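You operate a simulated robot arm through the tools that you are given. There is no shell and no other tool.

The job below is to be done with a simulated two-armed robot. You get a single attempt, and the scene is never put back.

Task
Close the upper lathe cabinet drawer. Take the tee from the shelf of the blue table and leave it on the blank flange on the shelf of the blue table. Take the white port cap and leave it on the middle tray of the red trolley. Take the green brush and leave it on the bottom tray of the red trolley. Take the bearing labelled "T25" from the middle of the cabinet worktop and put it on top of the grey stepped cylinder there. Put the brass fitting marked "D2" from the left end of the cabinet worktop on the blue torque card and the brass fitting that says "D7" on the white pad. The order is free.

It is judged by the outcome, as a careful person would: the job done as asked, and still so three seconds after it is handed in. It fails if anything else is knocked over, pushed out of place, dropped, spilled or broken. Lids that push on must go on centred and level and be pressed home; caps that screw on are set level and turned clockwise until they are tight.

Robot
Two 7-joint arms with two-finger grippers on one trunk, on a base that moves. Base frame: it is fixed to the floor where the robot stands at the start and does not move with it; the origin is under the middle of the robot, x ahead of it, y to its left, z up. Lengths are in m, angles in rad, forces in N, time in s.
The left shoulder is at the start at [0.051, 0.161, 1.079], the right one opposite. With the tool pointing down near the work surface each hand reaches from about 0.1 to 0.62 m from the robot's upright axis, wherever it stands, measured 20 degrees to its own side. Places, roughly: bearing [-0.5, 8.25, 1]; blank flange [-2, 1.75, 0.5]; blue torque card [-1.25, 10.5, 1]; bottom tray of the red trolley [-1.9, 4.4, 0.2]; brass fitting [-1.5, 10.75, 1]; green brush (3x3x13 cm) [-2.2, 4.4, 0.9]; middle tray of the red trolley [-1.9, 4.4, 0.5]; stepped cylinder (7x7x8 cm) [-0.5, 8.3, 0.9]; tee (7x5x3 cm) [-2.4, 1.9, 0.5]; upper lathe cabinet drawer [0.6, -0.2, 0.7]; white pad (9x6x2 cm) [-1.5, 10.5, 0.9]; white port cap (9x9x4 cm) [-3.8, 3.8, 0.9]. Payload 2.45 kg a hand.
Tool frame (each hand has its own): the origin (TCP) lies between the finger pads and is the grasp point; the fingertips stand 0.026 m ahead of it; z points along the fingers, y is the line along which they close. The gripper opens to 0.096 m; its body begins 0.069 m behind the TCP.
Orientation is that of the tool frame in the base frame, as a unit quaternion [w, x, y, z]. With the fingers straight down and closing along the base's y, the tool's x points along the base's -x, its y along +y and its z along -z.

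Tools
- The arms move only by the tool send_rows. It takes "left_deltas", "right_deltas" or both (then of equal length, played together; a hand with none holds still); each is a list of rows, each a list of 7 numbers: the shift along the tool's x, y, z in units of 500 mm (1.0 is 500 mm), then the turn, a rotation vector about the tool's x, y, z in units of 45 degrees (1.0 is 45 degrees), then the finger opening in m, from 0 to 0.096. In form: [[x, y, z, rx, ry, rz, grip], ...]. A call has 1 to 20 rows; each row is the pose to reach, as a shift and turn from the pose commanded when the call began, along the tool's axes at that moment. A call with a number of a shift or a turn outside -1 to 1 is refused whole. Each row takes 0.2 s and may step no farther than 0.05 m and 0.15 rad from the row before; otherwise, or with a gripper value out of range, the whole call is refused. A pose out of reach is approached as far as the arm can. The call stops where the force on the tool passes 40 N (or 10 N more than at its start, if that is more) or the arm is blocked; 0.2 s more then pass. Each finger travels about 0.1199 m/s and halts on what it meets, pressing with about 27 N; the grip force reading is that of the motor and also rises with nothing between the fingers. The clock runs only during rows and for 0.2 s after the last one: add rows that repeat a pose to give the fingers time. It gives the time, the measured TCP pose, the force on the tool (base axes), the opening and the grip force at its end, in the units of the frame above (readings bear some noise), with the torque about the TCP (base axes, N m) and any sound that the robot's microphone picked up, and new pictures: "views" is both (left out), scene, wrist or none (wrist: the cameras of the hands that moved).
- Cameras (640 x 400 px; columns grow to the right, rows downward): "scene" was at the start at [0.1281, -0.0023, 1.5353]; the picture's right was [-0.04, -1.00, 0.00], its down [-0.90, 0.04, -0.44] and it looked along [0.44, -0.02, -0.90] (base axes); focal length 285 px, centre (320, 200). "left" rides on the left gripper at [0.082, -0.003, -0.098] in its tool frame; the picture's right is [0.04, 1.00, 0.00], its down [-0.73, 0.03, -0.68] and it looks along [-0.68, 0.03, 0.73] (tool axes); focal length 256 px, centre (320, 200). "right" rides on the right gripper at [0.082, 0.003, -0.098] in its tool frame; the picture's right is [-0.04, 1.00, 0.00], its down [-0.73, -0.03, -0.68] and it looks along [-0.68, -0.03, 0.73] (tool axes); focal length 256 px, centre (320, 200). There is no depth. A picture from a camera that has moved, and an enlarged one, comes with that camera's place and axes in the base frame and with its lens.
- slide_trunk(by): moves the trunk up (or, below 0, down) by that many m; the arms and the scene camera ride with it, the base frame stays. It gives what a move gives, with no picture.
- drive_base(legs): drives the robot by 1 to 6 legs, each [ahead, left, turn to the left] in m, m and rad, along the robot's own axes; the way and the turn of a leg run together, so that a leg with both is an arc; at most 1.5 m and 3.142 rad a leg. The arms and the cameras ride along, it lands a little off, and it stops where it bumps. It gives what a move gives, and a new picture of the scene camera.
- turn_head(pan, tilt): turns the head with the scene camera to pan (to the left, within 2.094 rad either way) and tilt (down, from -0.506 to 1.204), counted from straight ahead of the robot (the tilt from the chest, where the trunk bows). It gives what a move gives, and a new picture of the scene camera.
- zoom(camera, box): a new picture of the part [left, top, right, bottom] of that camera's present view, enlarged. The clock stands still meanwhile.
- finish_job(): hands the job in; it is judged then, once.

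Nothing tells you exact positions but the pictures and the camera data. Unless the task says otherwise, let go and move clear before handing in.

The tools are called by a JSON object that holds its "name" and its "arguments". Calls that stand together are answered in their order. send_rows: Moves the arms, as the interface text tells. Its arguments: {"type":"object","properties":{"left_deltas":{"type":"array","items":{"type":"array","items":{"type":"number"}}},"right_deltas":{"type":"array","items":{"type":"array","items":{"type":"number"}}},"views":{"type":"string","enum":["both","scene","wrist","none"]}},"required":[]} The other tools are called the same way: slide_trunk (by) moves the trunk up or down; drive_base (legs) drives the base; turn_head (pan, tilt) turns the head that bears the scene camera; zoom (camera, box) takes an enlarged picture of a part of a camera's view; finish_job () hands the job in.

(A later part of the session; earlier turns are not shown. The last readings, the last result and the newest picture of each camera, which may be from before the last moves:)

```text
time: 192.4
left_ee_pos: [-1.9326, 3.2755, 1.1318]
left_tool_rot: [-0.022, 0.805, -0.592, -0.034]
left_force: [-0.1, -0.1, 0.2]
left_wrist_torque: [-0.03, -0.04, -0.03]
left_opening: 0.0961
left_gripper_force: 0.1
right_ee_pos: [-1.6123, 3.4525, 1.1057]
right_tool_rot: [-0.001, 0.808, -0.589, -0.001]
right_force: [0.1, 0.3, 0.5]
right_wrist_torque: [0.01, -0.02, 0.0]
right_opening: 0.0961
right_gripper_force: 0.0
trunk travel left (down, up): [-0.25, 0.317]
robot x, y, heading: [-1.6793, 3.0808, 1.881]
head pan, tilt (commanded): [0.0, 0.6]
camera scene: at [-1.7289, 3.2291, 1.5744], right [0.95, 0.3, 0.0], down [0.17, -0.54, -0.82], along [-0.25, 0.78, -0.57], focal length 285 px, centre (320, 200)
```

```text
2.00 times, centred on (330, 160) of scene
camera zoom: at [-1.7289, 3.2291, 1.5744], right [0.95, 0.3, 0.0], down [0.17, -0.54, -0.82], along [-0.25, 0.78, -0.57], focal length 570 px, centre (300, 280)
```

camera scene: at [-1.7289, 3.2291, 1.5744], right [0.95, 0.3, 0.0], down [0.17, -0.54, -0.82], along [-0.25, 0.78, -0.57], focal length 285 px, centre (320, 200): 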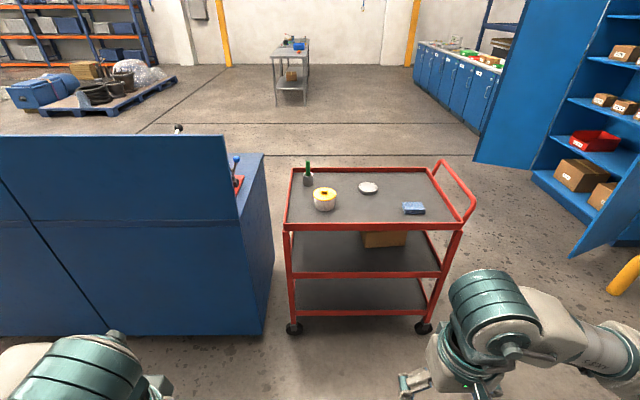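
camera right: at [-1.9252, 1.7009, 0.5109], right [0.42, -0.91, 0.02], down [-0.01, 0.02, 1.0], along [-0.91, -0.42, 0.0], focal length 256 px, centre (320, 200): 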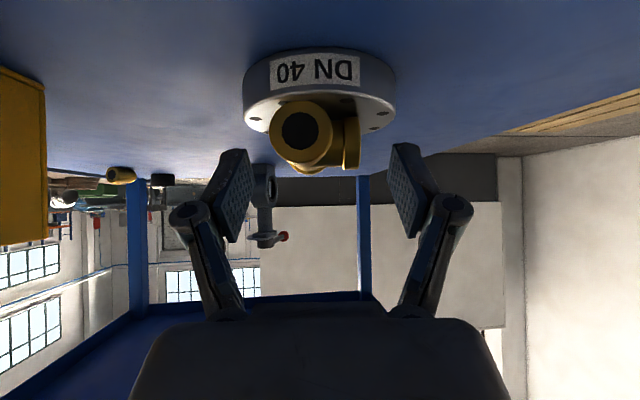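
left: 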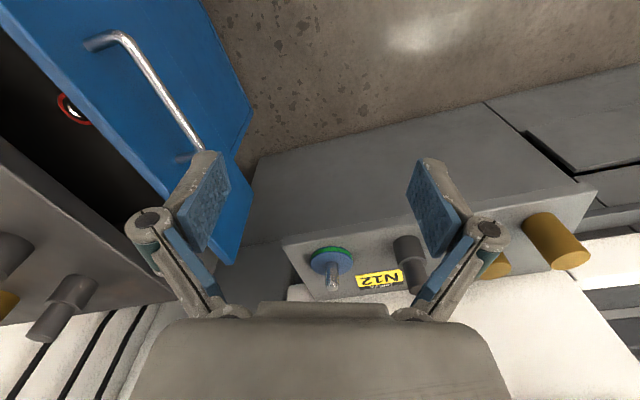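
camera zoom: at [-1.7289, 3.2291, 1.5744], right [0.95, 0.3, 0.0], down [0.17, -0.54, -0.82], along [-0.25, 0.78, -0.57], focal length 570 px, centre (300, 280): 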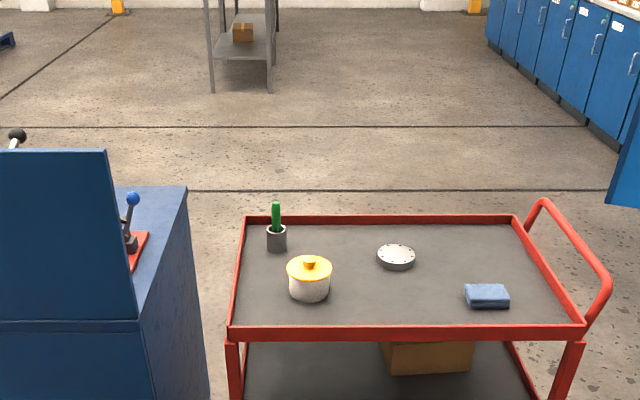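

The bench's tall backboard blocks this side for my arms, and the port cap is on the bench's far side too. I'll go round east of the trolley and work from the north.

{"name": "drive_base", "arguments": {"legs": [[0, -1.12, 0], [1.3, 0, 0], [1.3, 0, 0]]}}

{"name": "turn_head", "arguments": {"pan": 1.5, "tilt": 0.5}}

```text
time: 210.3
left_ee_pos: [-1.5945, 6.0844, 1.1311]
left_tool_rot: [-0.023, 0.798, -0.601, -0.033]
left_force: [-0.4, -0.6, -0.7]
left_wrist_torque: [0.02, 0.01, -0.01]
left_opening: 0.0959
left_gripper_force: 0.0
right_ee_pos: [-1.2703, 6.2531, 1.1057]
right_tool_rot: [-0.002, 0.801, -0.598, -0.001]
right_force: [0.3, 0.1, 0.2]
right_wrist_torque: [0.01, -0.02, 0.0]
right_opening: 0.096
right_gripper_force: 0.1
trunk travel left (down, up): [-0.25, 0.317]
robot x, y, heading: [-1.3452, 5.8852, 1.856]
head pan, tilt (commanded): [0.0, 0.6]
camera scene: at [-1.3918, 6.0322, 1.5744], right [0.96, 0.28, 0.0], down [0.16, -0.54, -0.82], along [-0.23, 0.79, -0.57], focal length 285 px, centre (320, 200)
```

scene: 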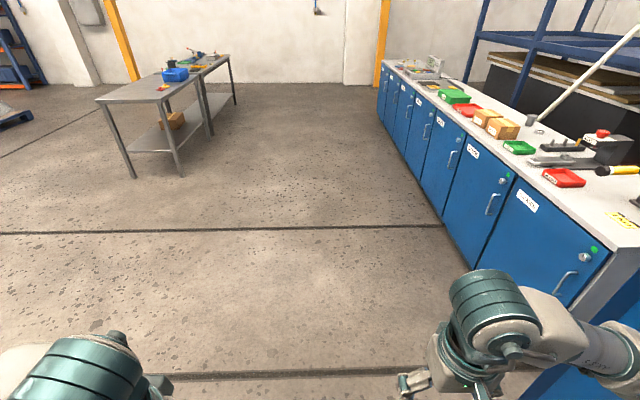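

```text
time: 211.9
left_ee_pos: [-1.5927, 6.0803, 1.1319]
left_tool_rot: [-0.023, 0.798, -0.601, -0.034]
left_force: [-0.1, -0.2, -0.6]
left_wrist_torque: [0.0, -0.03, 0.02]
left_opening: 0.0961
left_gripper_force: 0.0
right_ee_pos: [-1.2694, 6.2514, 1.1059]
right_tool_rot: [-0.001, 0.801, -0.598, -0.002]
right_force: [-0.1, 0.3, 0.2]
right_wrist_torque: [0.01, 0.02, -0.01]
right_opening: 0.0957
right_gripper_force: 0.0
trunk travel left (down, up): [-0.25, 0.317]
robot x, y, heading: [-1.3473, 5.8865, 1.852]
head pan, tilt (commanded): [1.499, 0.499]
camera scene: at [-1.4548, 5.9286, 1.5838], right [-0.21, 0.98, 0.0], down [0.47, 0.1, -0.88], along [-0.86, -0.19, -0.48], focal length 285 px, centre (320, 200)
```

scene: 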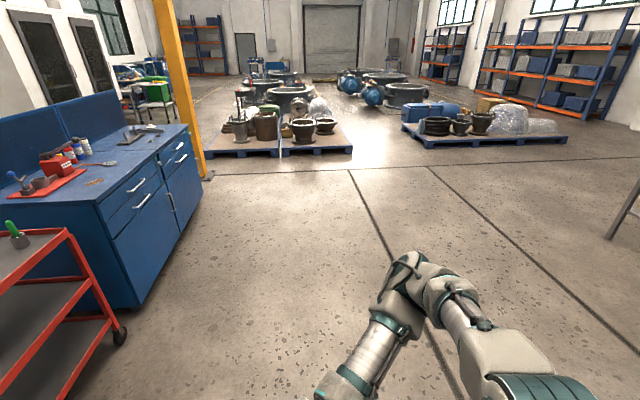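

{"name": "drive_base", "arguments": {"legs": [[0, 1.3, 0], [0, 1.15, 0], [0, 0, 3.13]]}}

{"name": "turn_head", "arguments": {"pan": 0.0, "tilt": 0.7}}

{"name": "zoom", "arguments": {"camera": "scene", "box": [100, 60, 540, 300]}}

```text
time: 231.2
left_ee_pos: [-3.4341, 4.9865, 1.1327]
left_tool_rot: [0.034, 0.602, 0.798, -0.024]
left_force: [0.2, -0.7, -0.3]
left_wrist_torque: [0.0, 0.01, 0.01]
left_opening: 0.0962
left_gripper_force: 0.0
right_ee_pos: [-3.7601, 4.8179, 1.1072]
right_tool_rot: [0.002, 0.599, 0.801, -0.002]
right_force: [0.1, -0.1, -0.5]
right_wrist_torque: [-0.02, -0.04, 0.02]
right_opening: 0.096
right_gripper_force: 0.0
trunk travel left (down, up): [-0.25, 0.317]
robot x, y, heading: [-3.6828, 5.1853, -1.288]
head pan, tilt (commanded): [1.499, 0.499]
camera scene: at [-3.5729, 5.142, 1.5835], right [0.21, -0.98, 0.0], down [-0.47, -0.1, -0.88], along [0.86, 0.19, -0.48], focal length 285 px, centre (320, 200)
```

scene: 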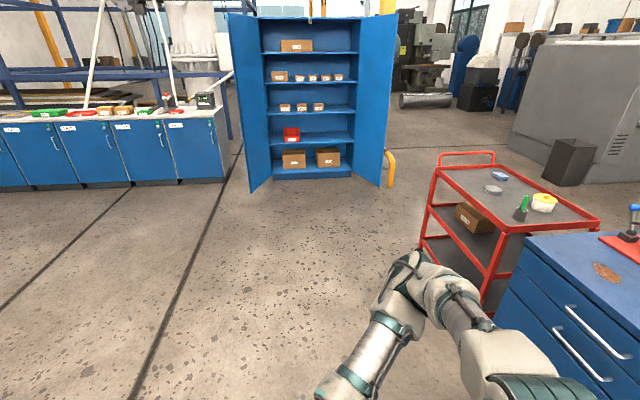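

```text
time: 232.8
left_ee_pos: [-3.4366, 4.989, 1.1335]
left_tool_rot: [0.036, 0.601, 0.798, -0.024]
left_force: [0.5, 0.0, -0.1]
left_wrist_torque: [0.02, 0.02, 0.01]
left_opening: 0.0958
left_gripper_force: 0.0
right_ee_pos: [-3.7613, 4.8186, 1.1083]
right_tool_rot: [0.004, 0.599, 0.801, -0.002]
right_force: [-0.1, 0.4, -1.0]
right_wrist_torque: [-0.02, 0.03, 0.0]
right_opening: 0.0961
right_gripper_force: 0.1
trunk travel left (down, up): [-0.25, 0.317]
robot x, y, heading: [-3.686, 5.1803, -1.295]
head pan, tilt (commanded): [0.0, 0.7]
camera scene: at [-3.6408, 5.0406, 1.5658], right [-0.96, -0.28, 0.0], down [-0.18, 0.62, -0.76], along [0.21, -0.73, -0.65], focal length 285 px, centre (320, 200)
```

scene: 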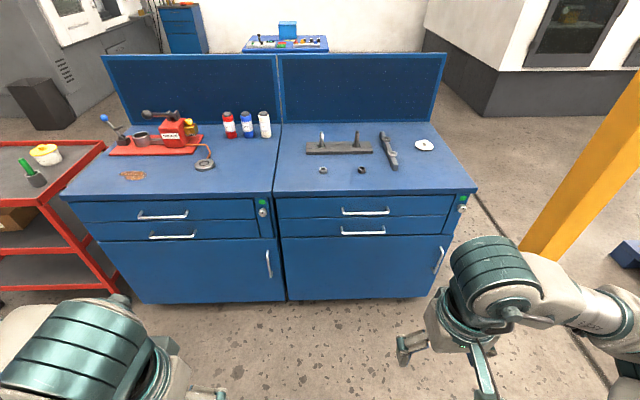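

```text
1.45 times, centred on (320, 180) of scene
camera zoom: at [-3.6408, 5.0406, 1.5658], right [-0.96, -0.28, 0.0], down [-0.18, 0.62, -0.76], along [0.21, -0.73, -0.65], focal length 415 px, centre (320, 229)
```

zoom: 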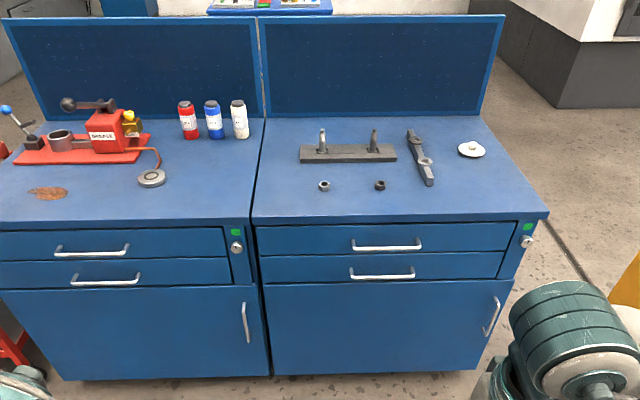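

{"name": "zoom", "arguments": {"camera": "scene", "box": [360, 115, 480, 190]}}

{"name": "zoom", "arguments": {"camera": "right", "box": [0, 0, 640, 400]}}

```text
5.33 times, centred on (420, 152) of scene
camera zoom: at [-3.6408, 5.0406, 1.5658], right [-0.96, -0.28, 0.0], down [-0.18, 0.62, -0.76], along [0.21, -0.73, -0.65], focal length 1521 px, centre (-213, 453)
```

zoom: 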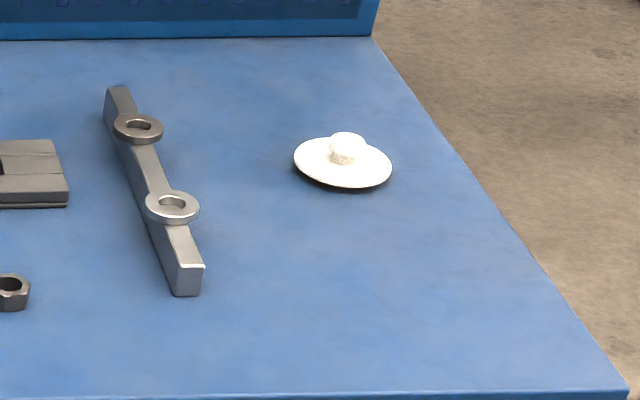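

```text
1.00 times, centred on (320, 200) of right (not enlarged: the box is as wide or as high as the picture)
camera zoom: at [-3.7831, 4.9005, 1.2056], right [0.97, 0.24, 0.0], down [0.18, -0.71, 0.69], along [0.17, -0.66, -0.73], focal length 256 px, centre (320, 200)
```

zoom: 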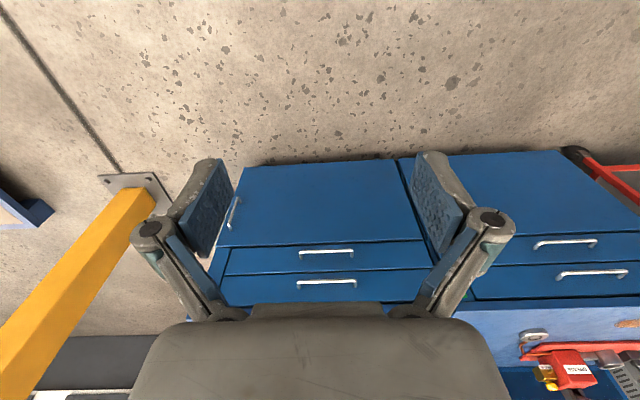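

The white port cap is a disc with a small knob, near the right end of the bench. I'll move closer, lining up the right hand with it.

{"name": "drive_base", "arguments": {"legs": [[0, -0.31, 0], [0.5, 0, 0]]}}

{"name": "turn_head", "arguments": {"pan": -0.1, "tilt": 0.95}}

{"name": "zoom", "arguments": {"camera": "right", "box": [0, 0, 640, 400]}}

```text
time: 237.4
left_ee_pos: [-3.5657, 4.4334, 1.1286]
left_tool_rot: [0.029, 0.599, 0.8, -0.034]
left_force: [-1.0, -0.2, -0.1]
left_wrist_torque: [0.04, 0.0, 0.0]
left_opening: 0.0961
left_gripper_force: 0.1
right_ee_pos: [-3.8899, 4.2638, 1.1119]
right_tool_rot: [-0.003, 0.596, 0.803, -0.012]
right_force: [0.4, 0.6, 0.0]
right_wrist_torque: [-0.05, 0.07, -0.03]
right_opening: 0.0961
right_gripper_force: 0.1
trunk travel left (down, up): [-0.25, 0.317]
robot x, y, heading: [-3.836, 4.6192, -1.285]
head pan, tilt (commanded): [0.0, 0.7]
camera scene: at [-3.7634, 4.4867, 1.5656], right [-0.96, -0.28, 0.02], down [-0.2, 0.62, -0.76], along [0.2, -0.74, -0.65], focal length 285 px, centre (320, 200)
```

scene: 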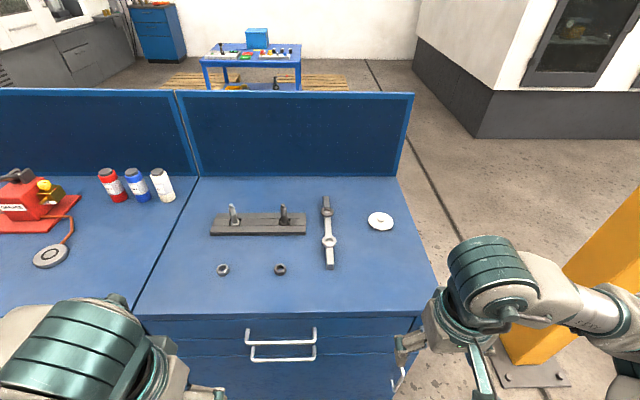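

```text
time: 238.2
left_ee_pos: [-3.5706, 4.4336, 1.132]
left_tool_rot: [0.033, 0.598, 0.8, -0.031]
left_force: [0.2, 0.0, 0.4]
left_wrist_torque: [-0.01, 0.03, 0.03]
left_opening: 0.096
left_gripper_force: 0.0
right_ee_pos: [-3.8947, 4.2648, 1.1108]
right_tool_rot: [0.001, 0.594, 0.804, -0.009]
right_force: [1.1, -0.5, -0.1]
right_wrist_torque: [-0.03, 0.08, 0.04]
right_opening: 0.0961
right_gripper_force: 0.0
trunk travel left (down, up): [-0.25, 0.317]
robot x, y, heading: [-3.8268, 4.6221, -1.281]
head pan, tilt (commanded): [-0.099, 0.949]
camera scene: at [-3.7909, 4.4908, 1.5461], right [-0.98, -0.19, 0.01], down [-0.16, 0.8, -0.58], along [0.1, -0.57, -0.81], focal length 285 px, centre (320, 200)
```

scene: 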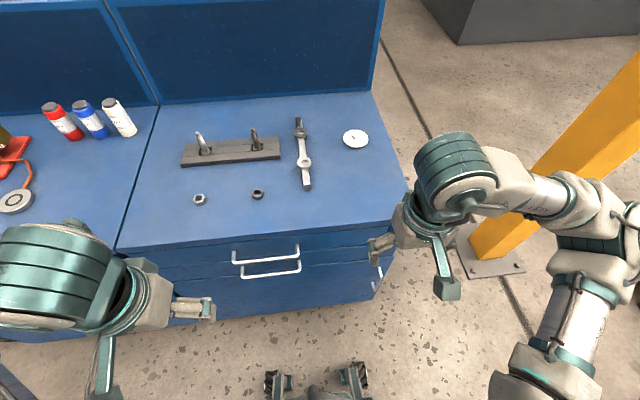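

```text
1.00 times, centred on (320, 200) of right (not enlarged: the box is as wide or as high as the picture)
camera zoom: at [-3.9153, 4.3458, 1.2086], right [0.97, 0.25, -0.01], down [0.19, -0.7, 0.69], along [0.17, -0.67, -0.73], focal length 256 px, centre (320, 200)
```

zoom: 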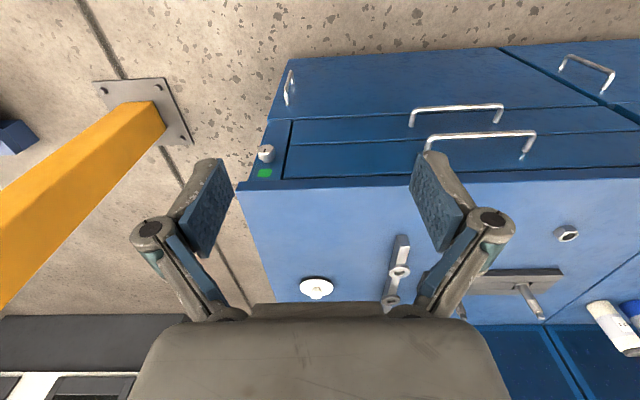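

{"name": "zoom", "arguments": {"camera": "right", "box": [280, 250, 360, 310]}}

{"name": "zoom", "arguments": {"camera": "scene", "box": [320, 110, 390, 165]}}

```text
6.67 times, centred on (320, 280) of right
camera zoom: at [-3.9153, 4.3458, 1.2086], right [0.97, 0.25, -0.01], down [0.19, -0.7, 0.69], along [0.17, -0.67, -0.73], focal length 1707 px, centre (320, -333)
```

zoom: 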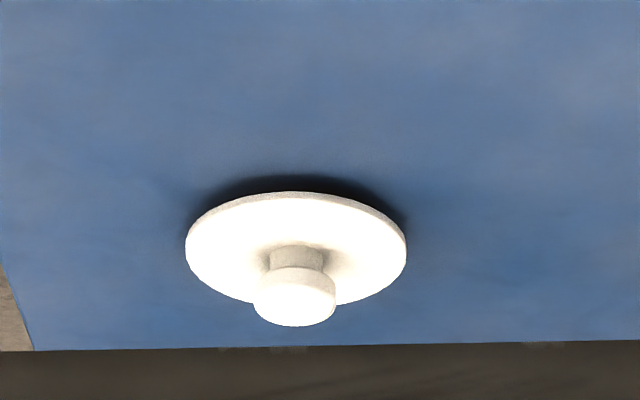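

```text
7.27 times, centred on (355, 138) of scene
camera zoom: at [-3.7909, 4.4908, 1.5461], right [-0.98, -0.19, 0.01], down [-0.16, 0.8, -0.58], along [0.1, -0.57, -0.81], focal length 2074 px, centre (66, 654)
```

zoom: 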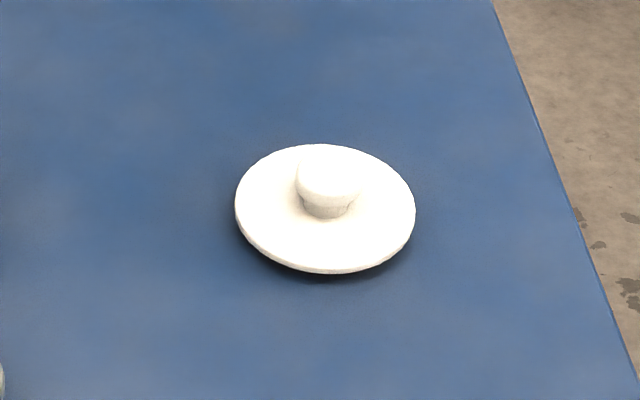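

I've triangulated the port cap at about (-3.78,3.79), disc at z≈0.91 with a 3 cm knob on top. I'll move 13 cm closer and then take it by the knob with a pitched hand.

{"name": "drive_base", "arguments": {"legs": [[0.13, -0.03, 0]]}}

{"name": "zoom", "arguments": {"camera": "right", "box": [0, 0, 640, 400]}}

```text
time: 239.4
left_ee_pos: [-3.5853, 4.2934, 1.1351]
left_tool_rot: [0.038, 0.599, 0.799, -0.023]
left_force: [-0.4, 0.2, -0.3]
left_wrist_torque: [0.01, -0.04, -0.01]
left_opening: 0.096
left_gripper_force: 0.1
right_ee_pos: [-3.9097, 4.1244, 1.1093]
right_tool_rot: [0.007, 0.596, 0.803, -0.003]
right_force: [0.1, -0.5, -0.6]
right_wrist_torque: [0.04, -0.04, 0.01]
right_opening: 0.096
right_gripper_force: 0.1
trunk travel left (down, up): [-0.25, 0.317]
robot x, y, heading: [-3.8283, 4.4877, -1.283]
head pan, tilt (commanded): [-0.099, 0.949]
camera scene: at [-3.7928, 4.3556, 1.5463], right [-0.98, -0.19, 0.0], down [-0.15, 0.8, -0.58], along [0.11, -0.57, -0.81], focal length 285 px, centre (320, 200)
```

scene: 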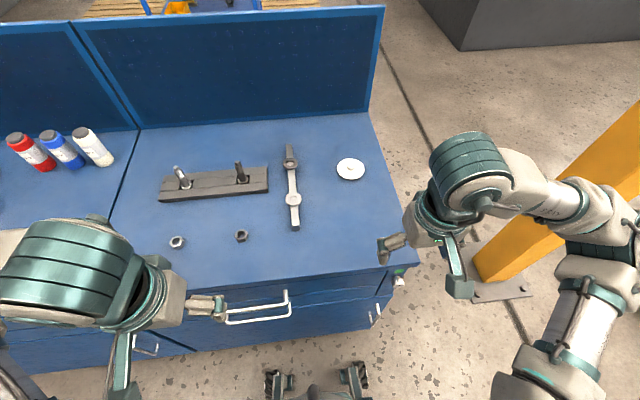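

```text
1.00 times, centred on (320, 200) of right (not enlarged: the box is as wide or as high as the picture)
camera zoom: at [-3.9313, 4.205, 1.2062], right [0.97, 0.25, 0.0], down [0.18, -0.7, 0.69], along [0.17, -0.67, -0.73], focal length 256 px, centre (320, 200)
```

zoom: 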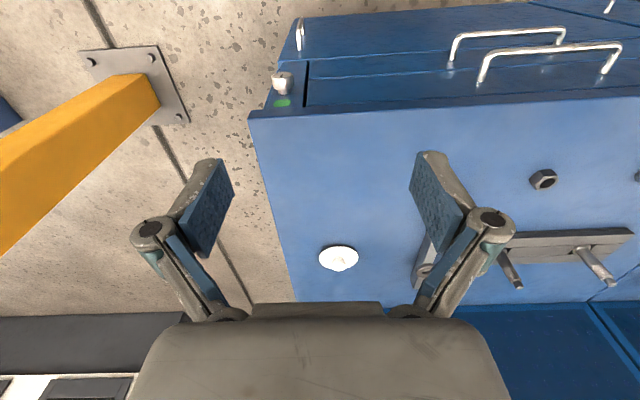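

{"name": "send_rows", "arguments": {"right_deltas": [[-0.0807, 0.0076, 0.0256, 0, -0.127, 0, 0.08], [-0.1614, 0.0151, 0.0511, 0, -0.254, 0, 0.06], [-0.2421, 0.0227, 0.0767, 0, -0.381, 0, 0.06], [-0.3229, 0.0303, 0.1023, 0, -0.508, 0, 0.06], [-0.4036, 0.0379, 0.1279, 0, -0.635, 0, 0.06], [-0.4843, 0.0454, 0.1534, 0, -0.762, 0, 0.06], [-0.565, 0.053, 0.179, 0, -0.889, 0, 0.06], [-0.565, 0.053, 0.179, 0, -0.889, 0, 0.06]], "views": "both"}}

```text
time: 241.2
left_ee_pos: [-3.6004, 4.2929, 1.1368]
left_tool_rot: [0.042, 0.6, 0.799, -0.02]
left_force: [-0.5, 0.5, 0.1]
left_wrist_torque: [0.0, -0.03, -0.02]
left_opening: 0.096
left_gripper_force: 0.1
right_ee_pos: [-3.817, 3.8573, 1.0232]
right_tool_rot: [0.284, 0.562, 0.75, -0.203]
right_force: [-0.8, -0.5, 0.2]
right_wrist_torque: [0.01, -0.08, 0.05]
right_opening: 0.0602
right_gripper_force: 0.0
trunk travel left (down, up): [-0.25, 0.317]
robot x, y, heading: [-3.8255, 4.4859, -1.282]
head pan, tilt (commanded): [-0.099, 0.949]
camera scene: at [-3.8046, 4.3504, 1.5461], right [-0.98, -0.19, 0.0], down [-0.15, 0.8, -0.58], along [0.11, -0.57, -0.82], focal length 285 px, centre (320, 200)
camera right: at [-3.8512, 3.9806, 1.0432], right [0.97, 0.26, 0.04], down [-0.01, -0.12, 0.99], along [0.26, -0.96, -0.11], focal length 256 px, centre (320, 200)
```

scene: 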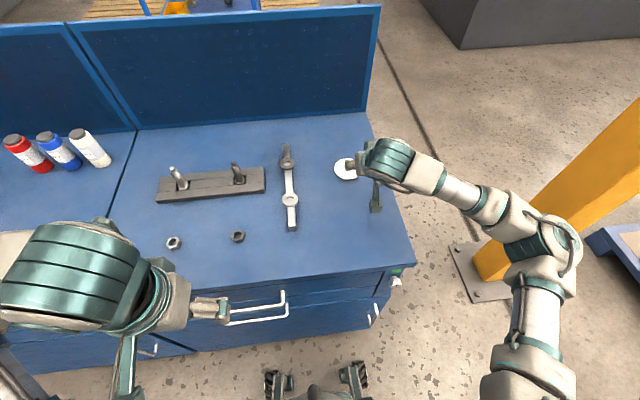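
right: 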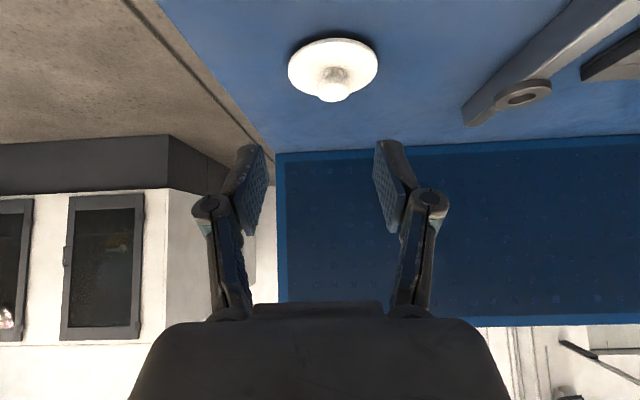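

The cap is straight ahead in the wrist view; combining views puts its knob at (-3.776,3.768) with the disc at z≈0.897. I'll move to just above it.

{"name": "send_rows", "arguments": {"right_deltas": [[-0.0205, 0.0085, 0.0735, 0, 0, 0, 0.06], [-0.0409, 0.0171, 0.1469, 0, 0, 0, 0.06], [-0.0614, 0.0256, 0.2204, 0, 0, 0, 0.06], [-0.0614, 0.0256, 0.2204, 0, 0, 0, 0.06]], "views": "both"}}

```text
time: 242.2
left_ee_pos: [-3.6048, 4.2906, 1.1373]
left_tool_rot: [0.043, 0.6, 0.799, -0.018]
left_force: [-0.7, -0.1, 0.6]
left_wrist_torque: [0.01, -0.04, 0.02]
left_opening: 0.0961
left_gripper_force: 0.0
right_ee_pos: [-3.7784, 3.7702, 0.9569]
right_tool_rot: [0.284, 0.563, 0.749, -0.203]
right_force: [-0.6, -0.1, 0.4]
right_wrist_torque: [0.01, -0.02, 0.02]
right_opening: 0.0599
right_gripper_force: 0.0
trunk travel left (down, up): [-0.25, 0.317]
robot x, y, heading: [-3.8297, 4.4871, -1.282]
head pan, tilt (commanded): [-0.099, 0.949]
camera scene: at [-3.8174, 4.3461, 1.5458], right [-0.98, -0.19, -0.01], down [-0.15, 0.8, -0.58], along [0.12, -0.57, -0.82], focal length 285 px, centre (320, 200)
camera right: at [-3.8144, 3.8921, 0.9791], right [0.96, 0.26, 0.04], down [-0.01, -0.12, 0.99], along [0.26, -0.96, -0.11], focal length 256 px, centre (320, 200)
```

scene: 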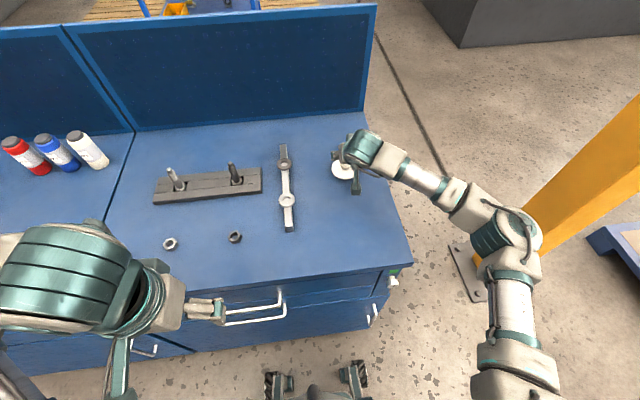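
right: 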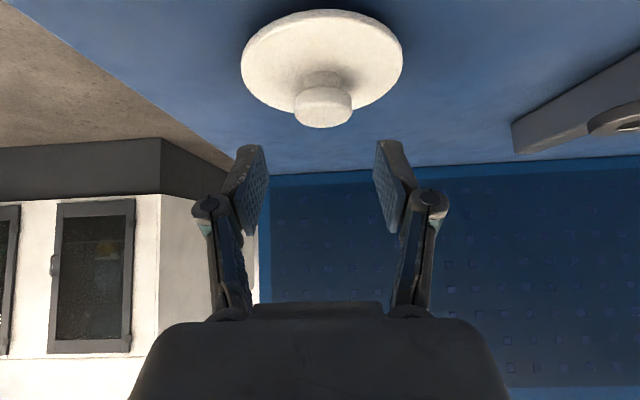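

{"name": "send_rows", "arguments": {"right_deltas": [[0.012, 0.001, 0.013, 0, 0, 0, 0.06], [0.024, 0.003, 0.026, 0, 0, 0, 0.06], [0.034, 0.003, 0.036, 0, 0, 0, 0.06], [0.034, 0.003, 0.036, 0, 0, 0, 0.06]], "views": "wrist"}}

```text
time: 243.2
left_ee_pos: [-3.5963, 4.293, 1.1369]
left_tool_rot: [0.04, 0.6, 0.799, -0.021]
left_force: [-0.2, -0.8, 0.0]
left_wrist_torque: [0.0, -0.03, 0.0]
left_opening: 0.0959
left_gripper_force: 0.1
right_ee_pos: [-3.7703, 3.7734, 0.9316]
right_tool_rot: [0.281, 0.561, 0.751, -0.204]
right_force: [-1.8, -0.6, 6.7]
right_wrist_torque: [-0.02, 0.14, 0.02]
right_opening: 0.0696
right_gripper_force: 2.4
trunk travel left (down, up): [-0.25, 0.317]
robot x, y, heading: [-3.8294, 4.4866, -1.284]
head pan, tilt (commanded): [-0.099, 0.949]
camera right: at [-3.8039, 3.8956, 0.9543], right [0.97, 0.26, 0.04], down [0.0, -0.12, 0.99], along [0.26, -0.96, -0.12], focal length 256 px, centre (320, 200)
```

right: 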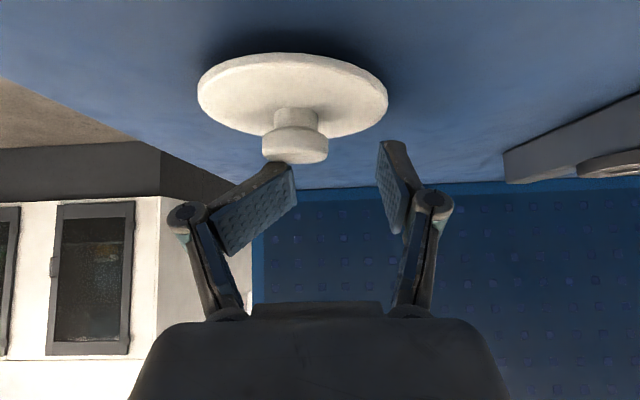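

The hand swayed east by a centimetre and one finger landed on the knob. I'll lift, shift west to re-centre and try again.

{"name": "send_rows", "arguments": {"right_deltas": [[-0.026, 0, -0.03, 0, 0, 0, 0.06], [-0.046, 0, -0.053, 0, 0, 0, 0.06], [-0.046, -0.02, -0.053, 0, 0, 0, 0.06], [-0.046, -0.02, -0.053, 0, 0, 0, 0.06], [-0.046, -0.02, -0.053, 0, 0, 0, 0.06], [-0.046, -0.02, -0.053, 0, 0, 0, 0.06]], "views": "wrist"}}

```text
time: 244.7
left_ee_pos: [-3.5883, 4.2957, 1.135]
left_tool_rot: [0.038, 0.6, 0.799, -0.023]
left_force: [0.3, 0.2, 0.1]
left_wrist_torque: [0.03, -0.02, 0.02]
left_opening: 0.0962
left_gripper_force: 0.0
right_ee_pos: [-3.773, 3.7724, 0.9703]
right_tool_rot: [0.282, 0.56, 0.752, -0.205]
right_force: [-0.2, 0.5, -0.5]
right_wrist_torque: [-0.01, -0.04, -0.02]
right_opening: 0.0599
right_gripper_force: 0.0
trunk travel left (down, up): [-0.25, 0.317]
robot x, y, heading: [-3.8277, 4.4836, -1.278]
head pan, tilt (commanded): [-0.099, 0.949]
camera right: at [-3.8074, 3.8943, 0.9915], right [0.97, 0.26, 0.03], down [0.0, -0.12, 0.99], along [0.26, -0.96, -0.11], focal length 256 px, centre (320, 200)
```

right: 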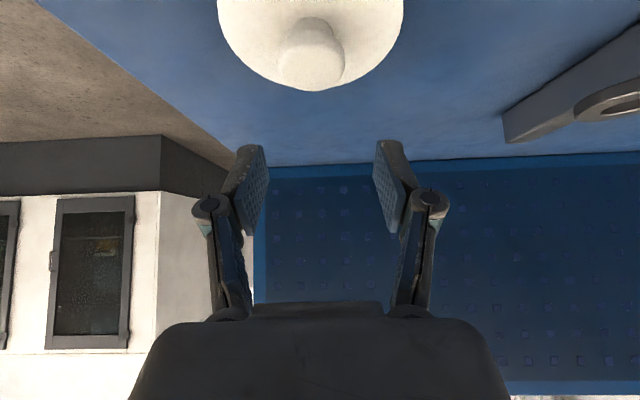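

{"name": "send_rows", "arguments": {"right_deltas": [[0.0212, -0.008, -0.0183, 0, 0, 0, 0.06], [0.0212, -0.008, -0.0183, 0, 0, 0, 0.06], [0.0212, -0.008, -0.0183, 0, 0, 0, 0.06], [0.0212, -0.008, -0.0183, 0, 0, 0, 0.06]], "views": "wrist"}}

```text
time: 245.7
left_ee_pos: [-3.593, 4.295, 1.1371]
left_tool_rot: [0.039, 0.599, 0.799, -0.022]
left_force: [-0.3, -0.5, -0.2]
left_wrist_torque: [0.0, -0.03, 0.03]
left_opening: 0.0961
left_gripper_force: 0.1
right_ee_pos: [-3.7844, 3.7829, 0.9697]
right_tool_rot: [0.282, 0.56, 0.752, -0.205]
right_force: [-1.1, 0.0, 0.5]
right_wrist_torque: [0.04, -0.03, 0.04]
right_opening: 0.0602
right_gripper_force: 0.0
trunk travel left (down, up): [-0.25, 0.317]
robot x, y, heading: [-3.8264, 4.4837, -1.282]
head pan, tilt (commanded): [-0.099, 0.949]
camera right: at [-3.819, 3.9058, 0.9911], right [0.97, 0.26, 0.03], down [0.0, -0.12, 0.99], along [0.26, -0.96, -0.11], focal length 256 px, centre (320, 200)
```

right: 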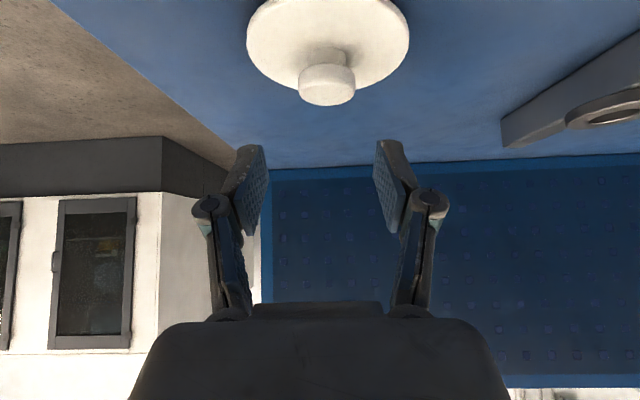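

{"name": "send_rows", "arguments": {"right_deltas": [[0.016, 0.006, 0.019, 0, 0, 0, 0.085], [0.032, 0.006, 0.038, 0, 0, 0, 0.085], [0.0445, 0.006, 0.0515, 0, 0, 0, 0.085], [0.0445, 0.006, 0.0515, 0, 0, 0, 0.085]], "views": "wrist"}}

```text
time: 246.7
left_ee_pos: [-3.592, 4.2945, 1.1354]
left_tool_rot: [0.039, 0.6, 0.799, -0.022]
left_force: [-1.1, -0.7, 0.4]
left_wrist_torque: [-0.01, 0.02, -0.02]
left_opening: 0.096
left_gripper_force: 0.1
right_ee_pos: [-3.7799, 3.7848, 0.9363]
right_tool_rot: [0.283, 0.559, 0.752, -0.205]
right_force: [-0.2, -0.5, -0.1]
right_wrist_torque: [-0.01, -0.01, 0.04]
right_opening: 0.0849
right_gripper_force: 0.1
trunk travel left (down, up): [-0.25, 0.317]
robot x, y, heading: [-3.8278, 4.4838, -1.284]
head pan, tilt (commanded): [-0.099, 0.949]
camera right: at [-3.8149, 3.907, 0.9571], right [0.97, 0.26, 0.03], down [0.0, -0.12, 0.99], along [0.26, -0.96, -0.11], focal length 256 px, centre (320, 200)
```

right: 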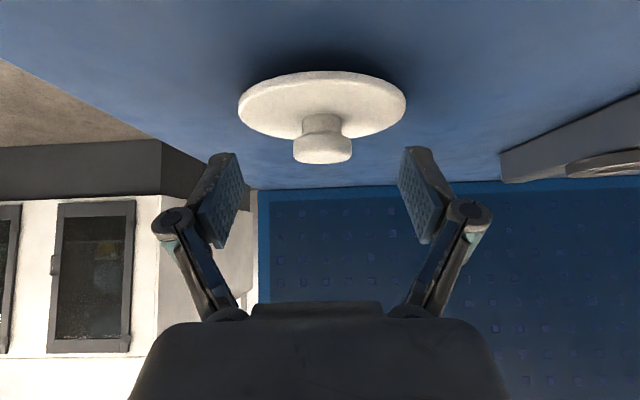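

{"name": "send_rows", "arguments": {"right_deltas": [[0.004, 0, 0.0045, 0, 0, 0, 0.07], [0.004, 0, 0.0045, 0, 0, 0, 0.05], [0.004, 0, 0.0045, 0, 0, 0, 0.03], [0.004, 0, 0.0045, 0, 0, 0, 0.015], [0.004, 0, 0.0045, 0, 0, 0, 0.01], [0.004, 0, 0.0045, 0, 0, 0, 0.01]], "views": "wrist"}}

```text
time: 248.1
left_ee_pos: [-3.5893, 4.2953, 1.1365]
left_tool_rot: [0.039, 0.6, 0.799, -0.023]
left_force: [0.2, 0.1, 0.0]
left_wrist_torque: [-0.02, -0.02, 0.0]
left_opening: 0.0957
left_gripper_force: 0.1
right_ee_pos: [-3.777, 3.7854, 0.9345]
right_tool_rot: [0.281, 0.56, 0.752, -0.205]
right_force: [-0.2, 0.6, 0.4]
right_wrist_torque: [-0.02, 0.04, 0.01]
right_opening: 0.0274
right_gripper_force: 27.0
trunk travel left (down, up): [-0.25, 0.317]
robot x, y, heading: [-3.8312, 4.4888, -1.28]
head pan, tilt (commanded): [-0.099, 0.949]
camera right: at [-3.8123, 3.908, 0.9548], right [0.97, 0.26, 0.03], down [0.0, -0.12, 0.99], along [0.26, -0.96, -0.11], focal length 256 px, centre (320, 200)
```

right: 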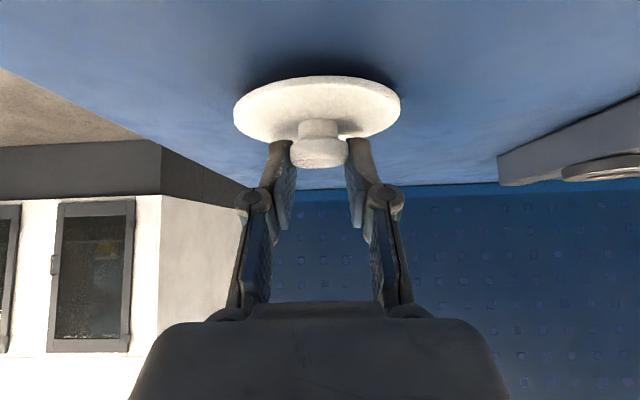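

{"name": "send_rows", "arguments": {"right_deltas": [[-0.0131, 0, -0.0151, 0, 0, 0, 0.01], [-0.0262, 0, -0.0302, 0, 0, 0, 0.01], [-0.0393, 0, -0.0454, 0, 0, 0, 0.01], [-0.0524, 0, -0.0605, 0, 0, 0, 0.01], [-0.0655, 0, -0.0757, 0, 0, 0, 0.01]], "views": "wrist"}}

```text
time: 249.2
left_ee_pos: [-3.5885, 4.2955, 1.1355]
left_tool_rot: [0.038, 0.599, 0.799, -0.023]
left_force: [0.5, 0.2, 0.0]
left_wrist_torque: [0.0, 0.02, -0.01]
left_opening: 0.096
left_gripper_force: 0.2
right_ee_pos: [-3.7771, 3.7861, 0.983]
right_tool_rot: [0.282, 0.559, 0.752, -0.206]
right_force: [0.2, 0.0, -1.3]
right_wrist_torque: [0.02, 0.01, -0.02]
right_opening: 0.0275
right_gripper_force: 27.0
trunk travel left (down, up): [-0.25, 0.317]
robot x, y, heading: [-3.8272, 4.4855, -1.284]
head pan, tilt (commanded): [-0.099, 0.949]
camera right: at [-3.8119, 3.9079, 1.005], right [0.97, 0.26, 0.03], down [0.0, -0.12, 0.99], along [0.26, -0.96, -0.11], focal length 256 px, centre (320, 200)
```

right: 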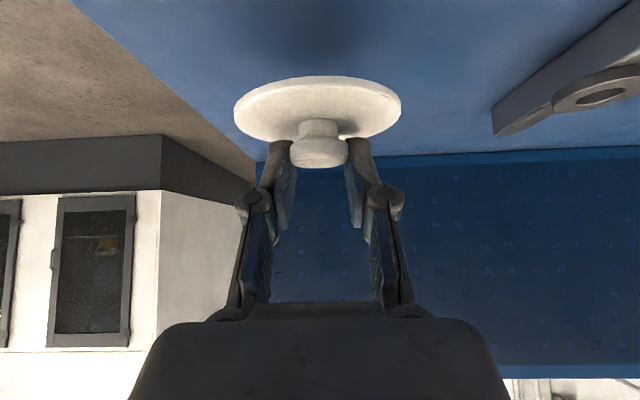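

The port cap is held by its knob. I'll back away from the bench and move east to the north side of the trolley.

{"name": "drive_base", "arguments": {"legs": [[-0.7, 0, 0], [0, 1.5, 0], [0.1, 0.3, 0]]}}

{"name": "turn_head", "arguments": {"pan": 0.0, "tilt": 0.8}}

{"name": "zoom", "arguments": {"camera": "scene", "box": [120, 80, 480, 320]}}

```text
time: 261.8
left_ee_pos: [-2.0651, 5.3944, 1.1387]
left_tool_rot: [0.045, 0.594, 0.803, -0.014]
left_force: [-0.6, 0.0, -1.1]
left_wrist_torque: [0.01, -0.09, 0.01]
left_opening: 0.0961
left_gripper_force: 0.0
right_ee_pos: [-2.2437, 4.8812, 0.9793]
right_tool_rot: [0.288, 0.558, 0.753, -0.196]
right_force: [-1.6, -0.1, -0.7]
right_wrist_torque: [0.03, -0.11, 0.11]
right_opening: 0.0272
right_gripper_force: 26.5
trunk travel left (down, up): [-0.25, 0.317]
robot x, y, heading: [-2.2824, 5.5866, -1.269]
head pan, tilt (commanded): [-0.099, 0.949]
camera scene: at [-2.2835, 5.4454, 1.5453], right [-0.98, -0.2, -0.02], down [-0.15, 0.8, -0.58], along [0.13, -0.56, -0.82], focal length 285 px, centre (320, 200)
```

scene: 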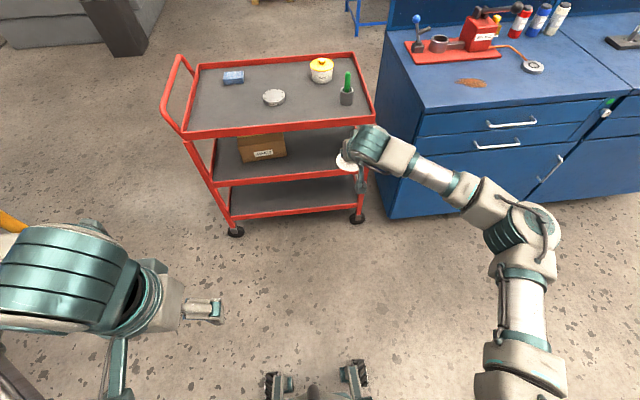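

```text
time: 262.5
left_ee_pos: [-2.0614, 5.3998, 1.1386]
left_tool_rot: [0.044, 0.596, 0.802, -0.018]
left_force: [0.2, 0.5, 0.4]
left_wrist_torque: [0.02, -0.06, 0.01]
left_opening: 0.096
left_gripper_force: 0.1
right_ee_pos: [-2.2435, 4.8869, 0.9836]
right_tool_rot: [0.286, 0.558, 0.753, -0.201]
right_force: [-1.5, -1.0, -0.6]
right_wrist_torque: [0.02, -0.09, 0.07]
right_opening: 0.0274
right_gripper_force: 27.6
trunk travel left (down, up): [-0.25, 0.317]
robot x, y, heading: [-2.2885, 5.5888, -1.273]
head pan, tilt (commanded): [0.0, 0.799]
camera scene: at [-2.2594, 5.4438, 1.5573], right [-0.95, -0.3, -0.01], down [-0.21, 0.69, -0.69], along [0.21, -0.66, -0.72], focal length 285 px, centre (320, 200)
```

scene: 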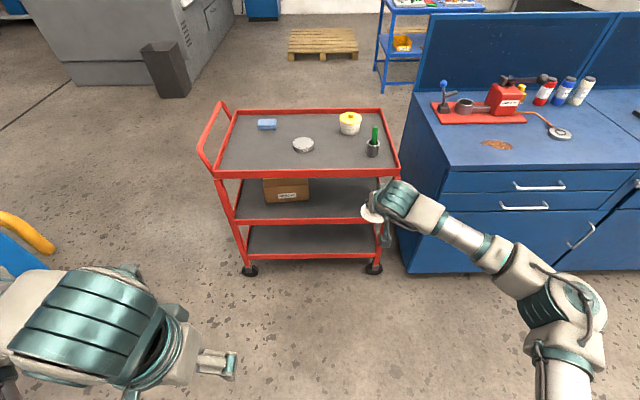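

```text
1.67 times, centred on (300, 200) of scene
camera zoom: at [-2.2594, 5.4438, 1.5573], right [-0.95, -0.3, -0.01], down [-0.21, 0.69, -0.69], along [0.21, -0.66, -0.72], focal length 475 px, centre (353, 200)
```

zoom: 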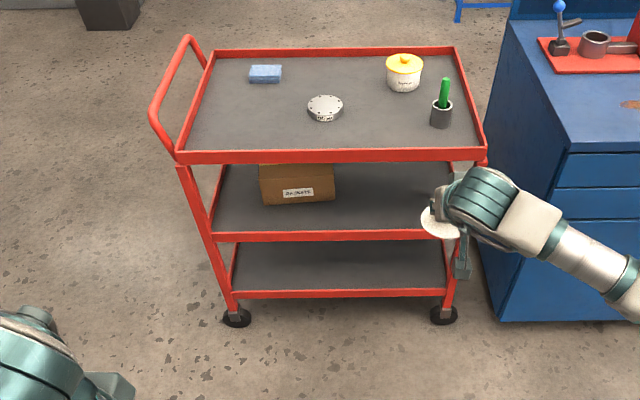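

From here I can see the whole trolley: the middle tray has a box at its centre and free space on the bench side. I'll back up slightly, stretch and lower the arm, then lower the trunk.

{"name": "drive_base", "arguments": {"legs": [[-0.15, 0, 0]]}}

{"name": "send_rows", "arguments": {"right_deltas": [[0.004, -0.0015, 0.096, 0, 0, 0, 0.01], [0.0075, -0.003, 0.192, 0, 0, 0, 0.01], [0.011, -0.0045, 0.288, 0, 0, 0, 0.01], [0.015, -0.006, 0.384, 0, 0, 0, 0.01], [0.015, -0.006, 0.384, 0, 0, 0, 0.01]], "views": "none"}}

{"name": "slide_trunk", "arguments": {"by": -0.2}}

```text
time: 263.9
left_ee_pos: [-2.0632, 5.5573, 1.1341]
left_tool_rot: [0.035, 0.593, 0.804, -0.031]
left_force: [0.4, 0.2, -0.3]
left_wrist_torque: [-0.07, 0.1, 0.03]
left_opening: 0.0959
left_gripper_force: 0.0
right_ee_pos: [-2.2464, 5.0443, 0.9894]
right_tool_rot: [0.279, 0.551, 0.757, -0.212]
right_force: [1.5, 1.2, -0.3]
right_wrist_torque: [-0.05, 0.07, -0.07]
right_opening: 0.0275
right_gripper_force: 27.1
trunk travel left (down, up): [-0.25, 0.317]
robot x, y, heading: [-2.3248, 5.7337, -1.264]
head pan, tilt (commanded): [0.0, 0.799]
camera scene: at [-2.2561, 5.6028, 1.557], right [-0.95, -0.3, 0.02], down [-0.23, 0.68, -0.69], along [0.2, -0.67, -0.72], focal length 285 px, centre (320, 200)
```

scene: 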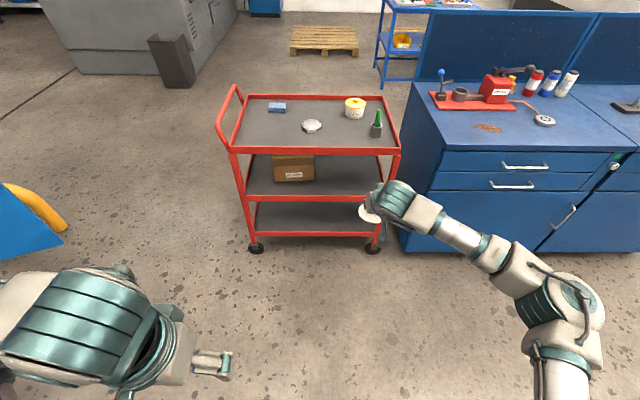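

```text
time: 265.1
left_ee_pos: [-2.0979, 5.5528, 1.1401]
left_tool_rot: [0.046, 0.595, 0.802, -0.021]
left_force: [-0.6, 0.2, 0.2]
left_wrist_torque: [-0.04, -0.05, 0.02]
left_opening: 0.0961
left_gripper_force: 0.1
right_ee_pos: [-2.2428, 4.9224, 0.8377]
right_tool_rot: [0.288, 0.555, 0.754, -0.203]
right_force: [-1.0, 0.2, -0.9]
right_wrist_torque: [0.01, -0.04, 0.07]
right_opening: 0.0271
right_gripper_force: 27.3
trunk travel left (down, up): [-0.25, 0.317]
robot x, y, heading: [-2.3278, 5.7347, -1.261]
head pan, tilt (commanded): [0.0, 0.799]
```

```text
time: 267.3
left_ee_pos: [-2.0762, 5.5605, 0.9377]
left_tool_rot: [0.039, 0.593, 0.804, -0.029]
left_force: [-0.1, 0.5, -0.5]
left_wrist_torque: [-0.05, 0.08, 0.03]
left_opening: 0.0959
left_gripper_force: 0.1
right_ee_pos: [-2.2236, 4.9289, 0.6423]
right_tool_rot: [0.285, 0.551, 0.756, -0.21]
right_force: [1.0, 0.0, -0.4]
right_wrist_torque: [0.01, 0.05, -0.04]
right_opening: 0.027
right_gripper_force: 26.1
trunk travel left (down, up): [-0.05, 0.517]
robot x, y, heading: [-2.3254, 5.7328, -1.266]
head pan, tilt (commanded): [0.0, 0.799]
```

{"name": "send_rows", "arguments": {"right_deltas": [[0.0444, 0, 0.0503, 0, 0, 0, 0.01], [0.0888, 0, 0.1005, 0, 0, 0, 0.01], [0.0888, 0, 0.1005, 0, 0, 0, 0.01]], "views": "both"}}

```text
time: 268.1
left_ee_pos: [-2.0783, 5.558, 0.9366]
left_tool_rot: [0.041, 0.594, 0.803, -0.028]
left_force: [0.2, -0.1, -0.8]
left_wrist_torque: [-0.01, 0.01, 0.03]
left_opening: 0.0962
left_gripper_force: 0.0
right_ee_pos: [-2.2257, 4.9291, 0.5736]
right_tool_rot: [0.285, 0.552, 0.756, -0.208]
right_force: [0.1, -0.3, -0.8]
right_wrist_torque: [-0.01, 0.05, -0.03]
right_opening: 0.0272
right_gripper_force: 26.8
trunk travel left (down, up): [-0.05, 0.517]
robot x, y, heading: [-2.3296, 5.7338, -1.269]
head pan, tilt (commanded): [0.0, 0.799]
camera scene: at [-2.2108, 5.3953, 1.3192], right [-0.95, -0.3, 0.0], down [-0.22, 0.69, -0.69], along [0.2, -0.66, -0.72], focal length 285 px, centre (320, 200)
camera right: at [-2.262, 5.0502, 0.5934], right [0.96, 0.28, 0.03], down [0.0, -0.11, 0.99], along [0.28, -0.96, -0.1], focal length 256 px, centre (320, 200)
```

scene: 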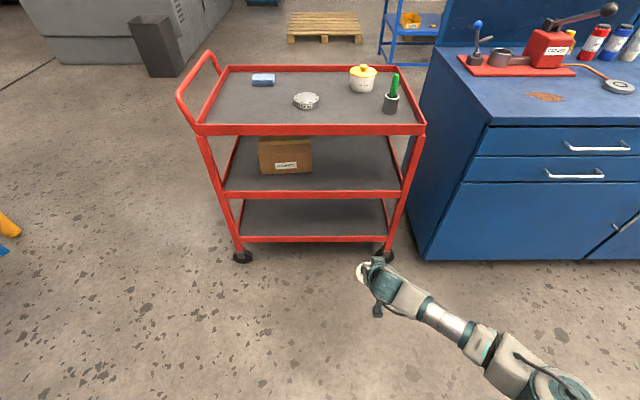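
right: 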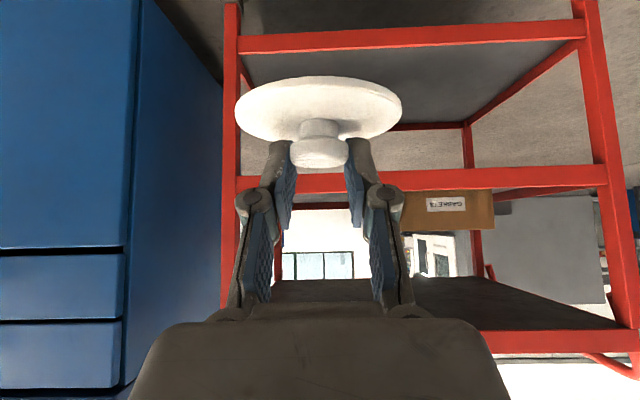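

The wrist view shows the middle tray's rim straight ahead with the free space behind it. I'll raise the cap clear of the rim and drive in.

{"name": "send_rows", "arguments": {"right_deltas": [[-0.018, 0, -0.02, 0, 0, 0, 0.01], [-0.0345, 0, -0.039, 0, 0, 0, 0.01], [-0.0345, 0, -0.039, 0, 0, 0, 0.01]], "views": "none"}}

{"name": "drive_base", "arguments": {"legs": [[0.3, 0, 0]]}}

{"name": "zoom", "arguments": {"camera": "right", "box": [0, 0, 640, 400]}}

```text
time: 268.9
left_ee_pos: [-2.0806, 5.5564, 0.9368]
left_tool_rot: [0.04, 0.593, 0.804, -0.026]
left_force: [1.0, -1.0, -0.2]
left_wrist_torque: [-0.03, 0.02, -0.01]
left_opening: 0.0959
left_gripper_force: 0.1
right_ee_pos: [-2.2269, 4.9276, 0.5981]
right_tool_rot: [0.285, 0.552, 0.756, -0.207]
right_force: [-0.1, -0.7, -0.1]
right_wrist_torque: [-0.01, 0.01, 0.01]
right_opening: 0.0273
right_gripper_force: 27.0
trunk travel left (down, up): [-0.05, 0.517]
robot x, y, heading: [-2.3259, 5.7372, -1.271]
head pan, tilt (commanded): [0.0, 0.799]
```

```text
time: 270.9
left_ee_pos: [-1.9943, 5.2697, 0.9372]
left_tool_rot: [0.041, 0.594, 0.803, -0.026]
left_force: [0.0, 0.3, 0.5]
left_wrist_torque: [0.02, 0.0, 0.01]
left_opening: 0.096
left_gripper_force: 0.1
right_ee_pos: [-2.1419, 4.6401, 0.5979]
right_tool_rot: [0.284, 0.553, 0.756, -0.205]
right_force: [0.4, -0.6, -0.9]
right_wrist_torque: [0.01, 0.0, -0.01]
right_opening: 0.0272
right_gripper_force: 27.0
trunk travel left (down, up): [-0.05, 0.517]
robot x, y, heading: [-2.2373, 5.4464, -1.269]
head pan, tilt (commanded): [0.0, 0.799]
camera scene: at [-2.1295, 5.1057, 1.3188], right [-0.95, -0.3, 0.0], down [-0.21, 0.69, -0.69], along [0.21, -0.66, -0.72], focal length 285 px, centre (320, 200)
```

scene: 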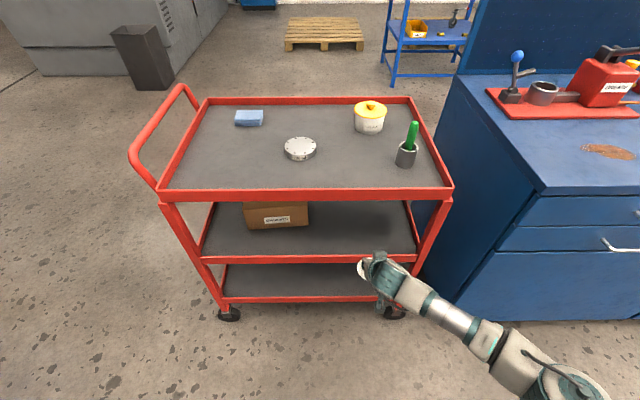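

```text
1.00 times, centred on (320, 200) of right (not enlarged: the box is as wide or as high as the picture)
camera zoom: at [-2.1782, 4.7622, 0.6179], right [0.96, 0.27, 0.03], down [0.0, -0.11, 0.99], along [0.27, -0.96, -0.11], focal length 256 px, centre (320, 200)
```

zoom: 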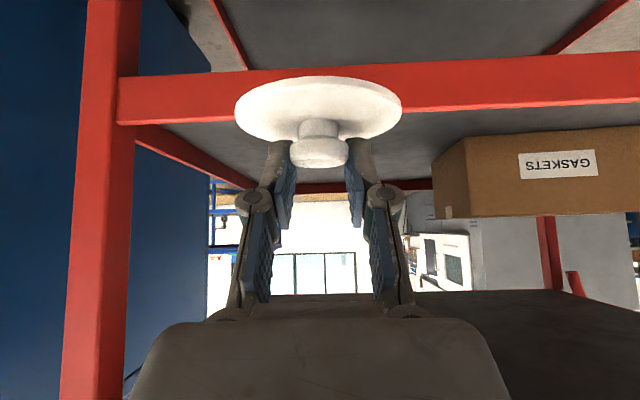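

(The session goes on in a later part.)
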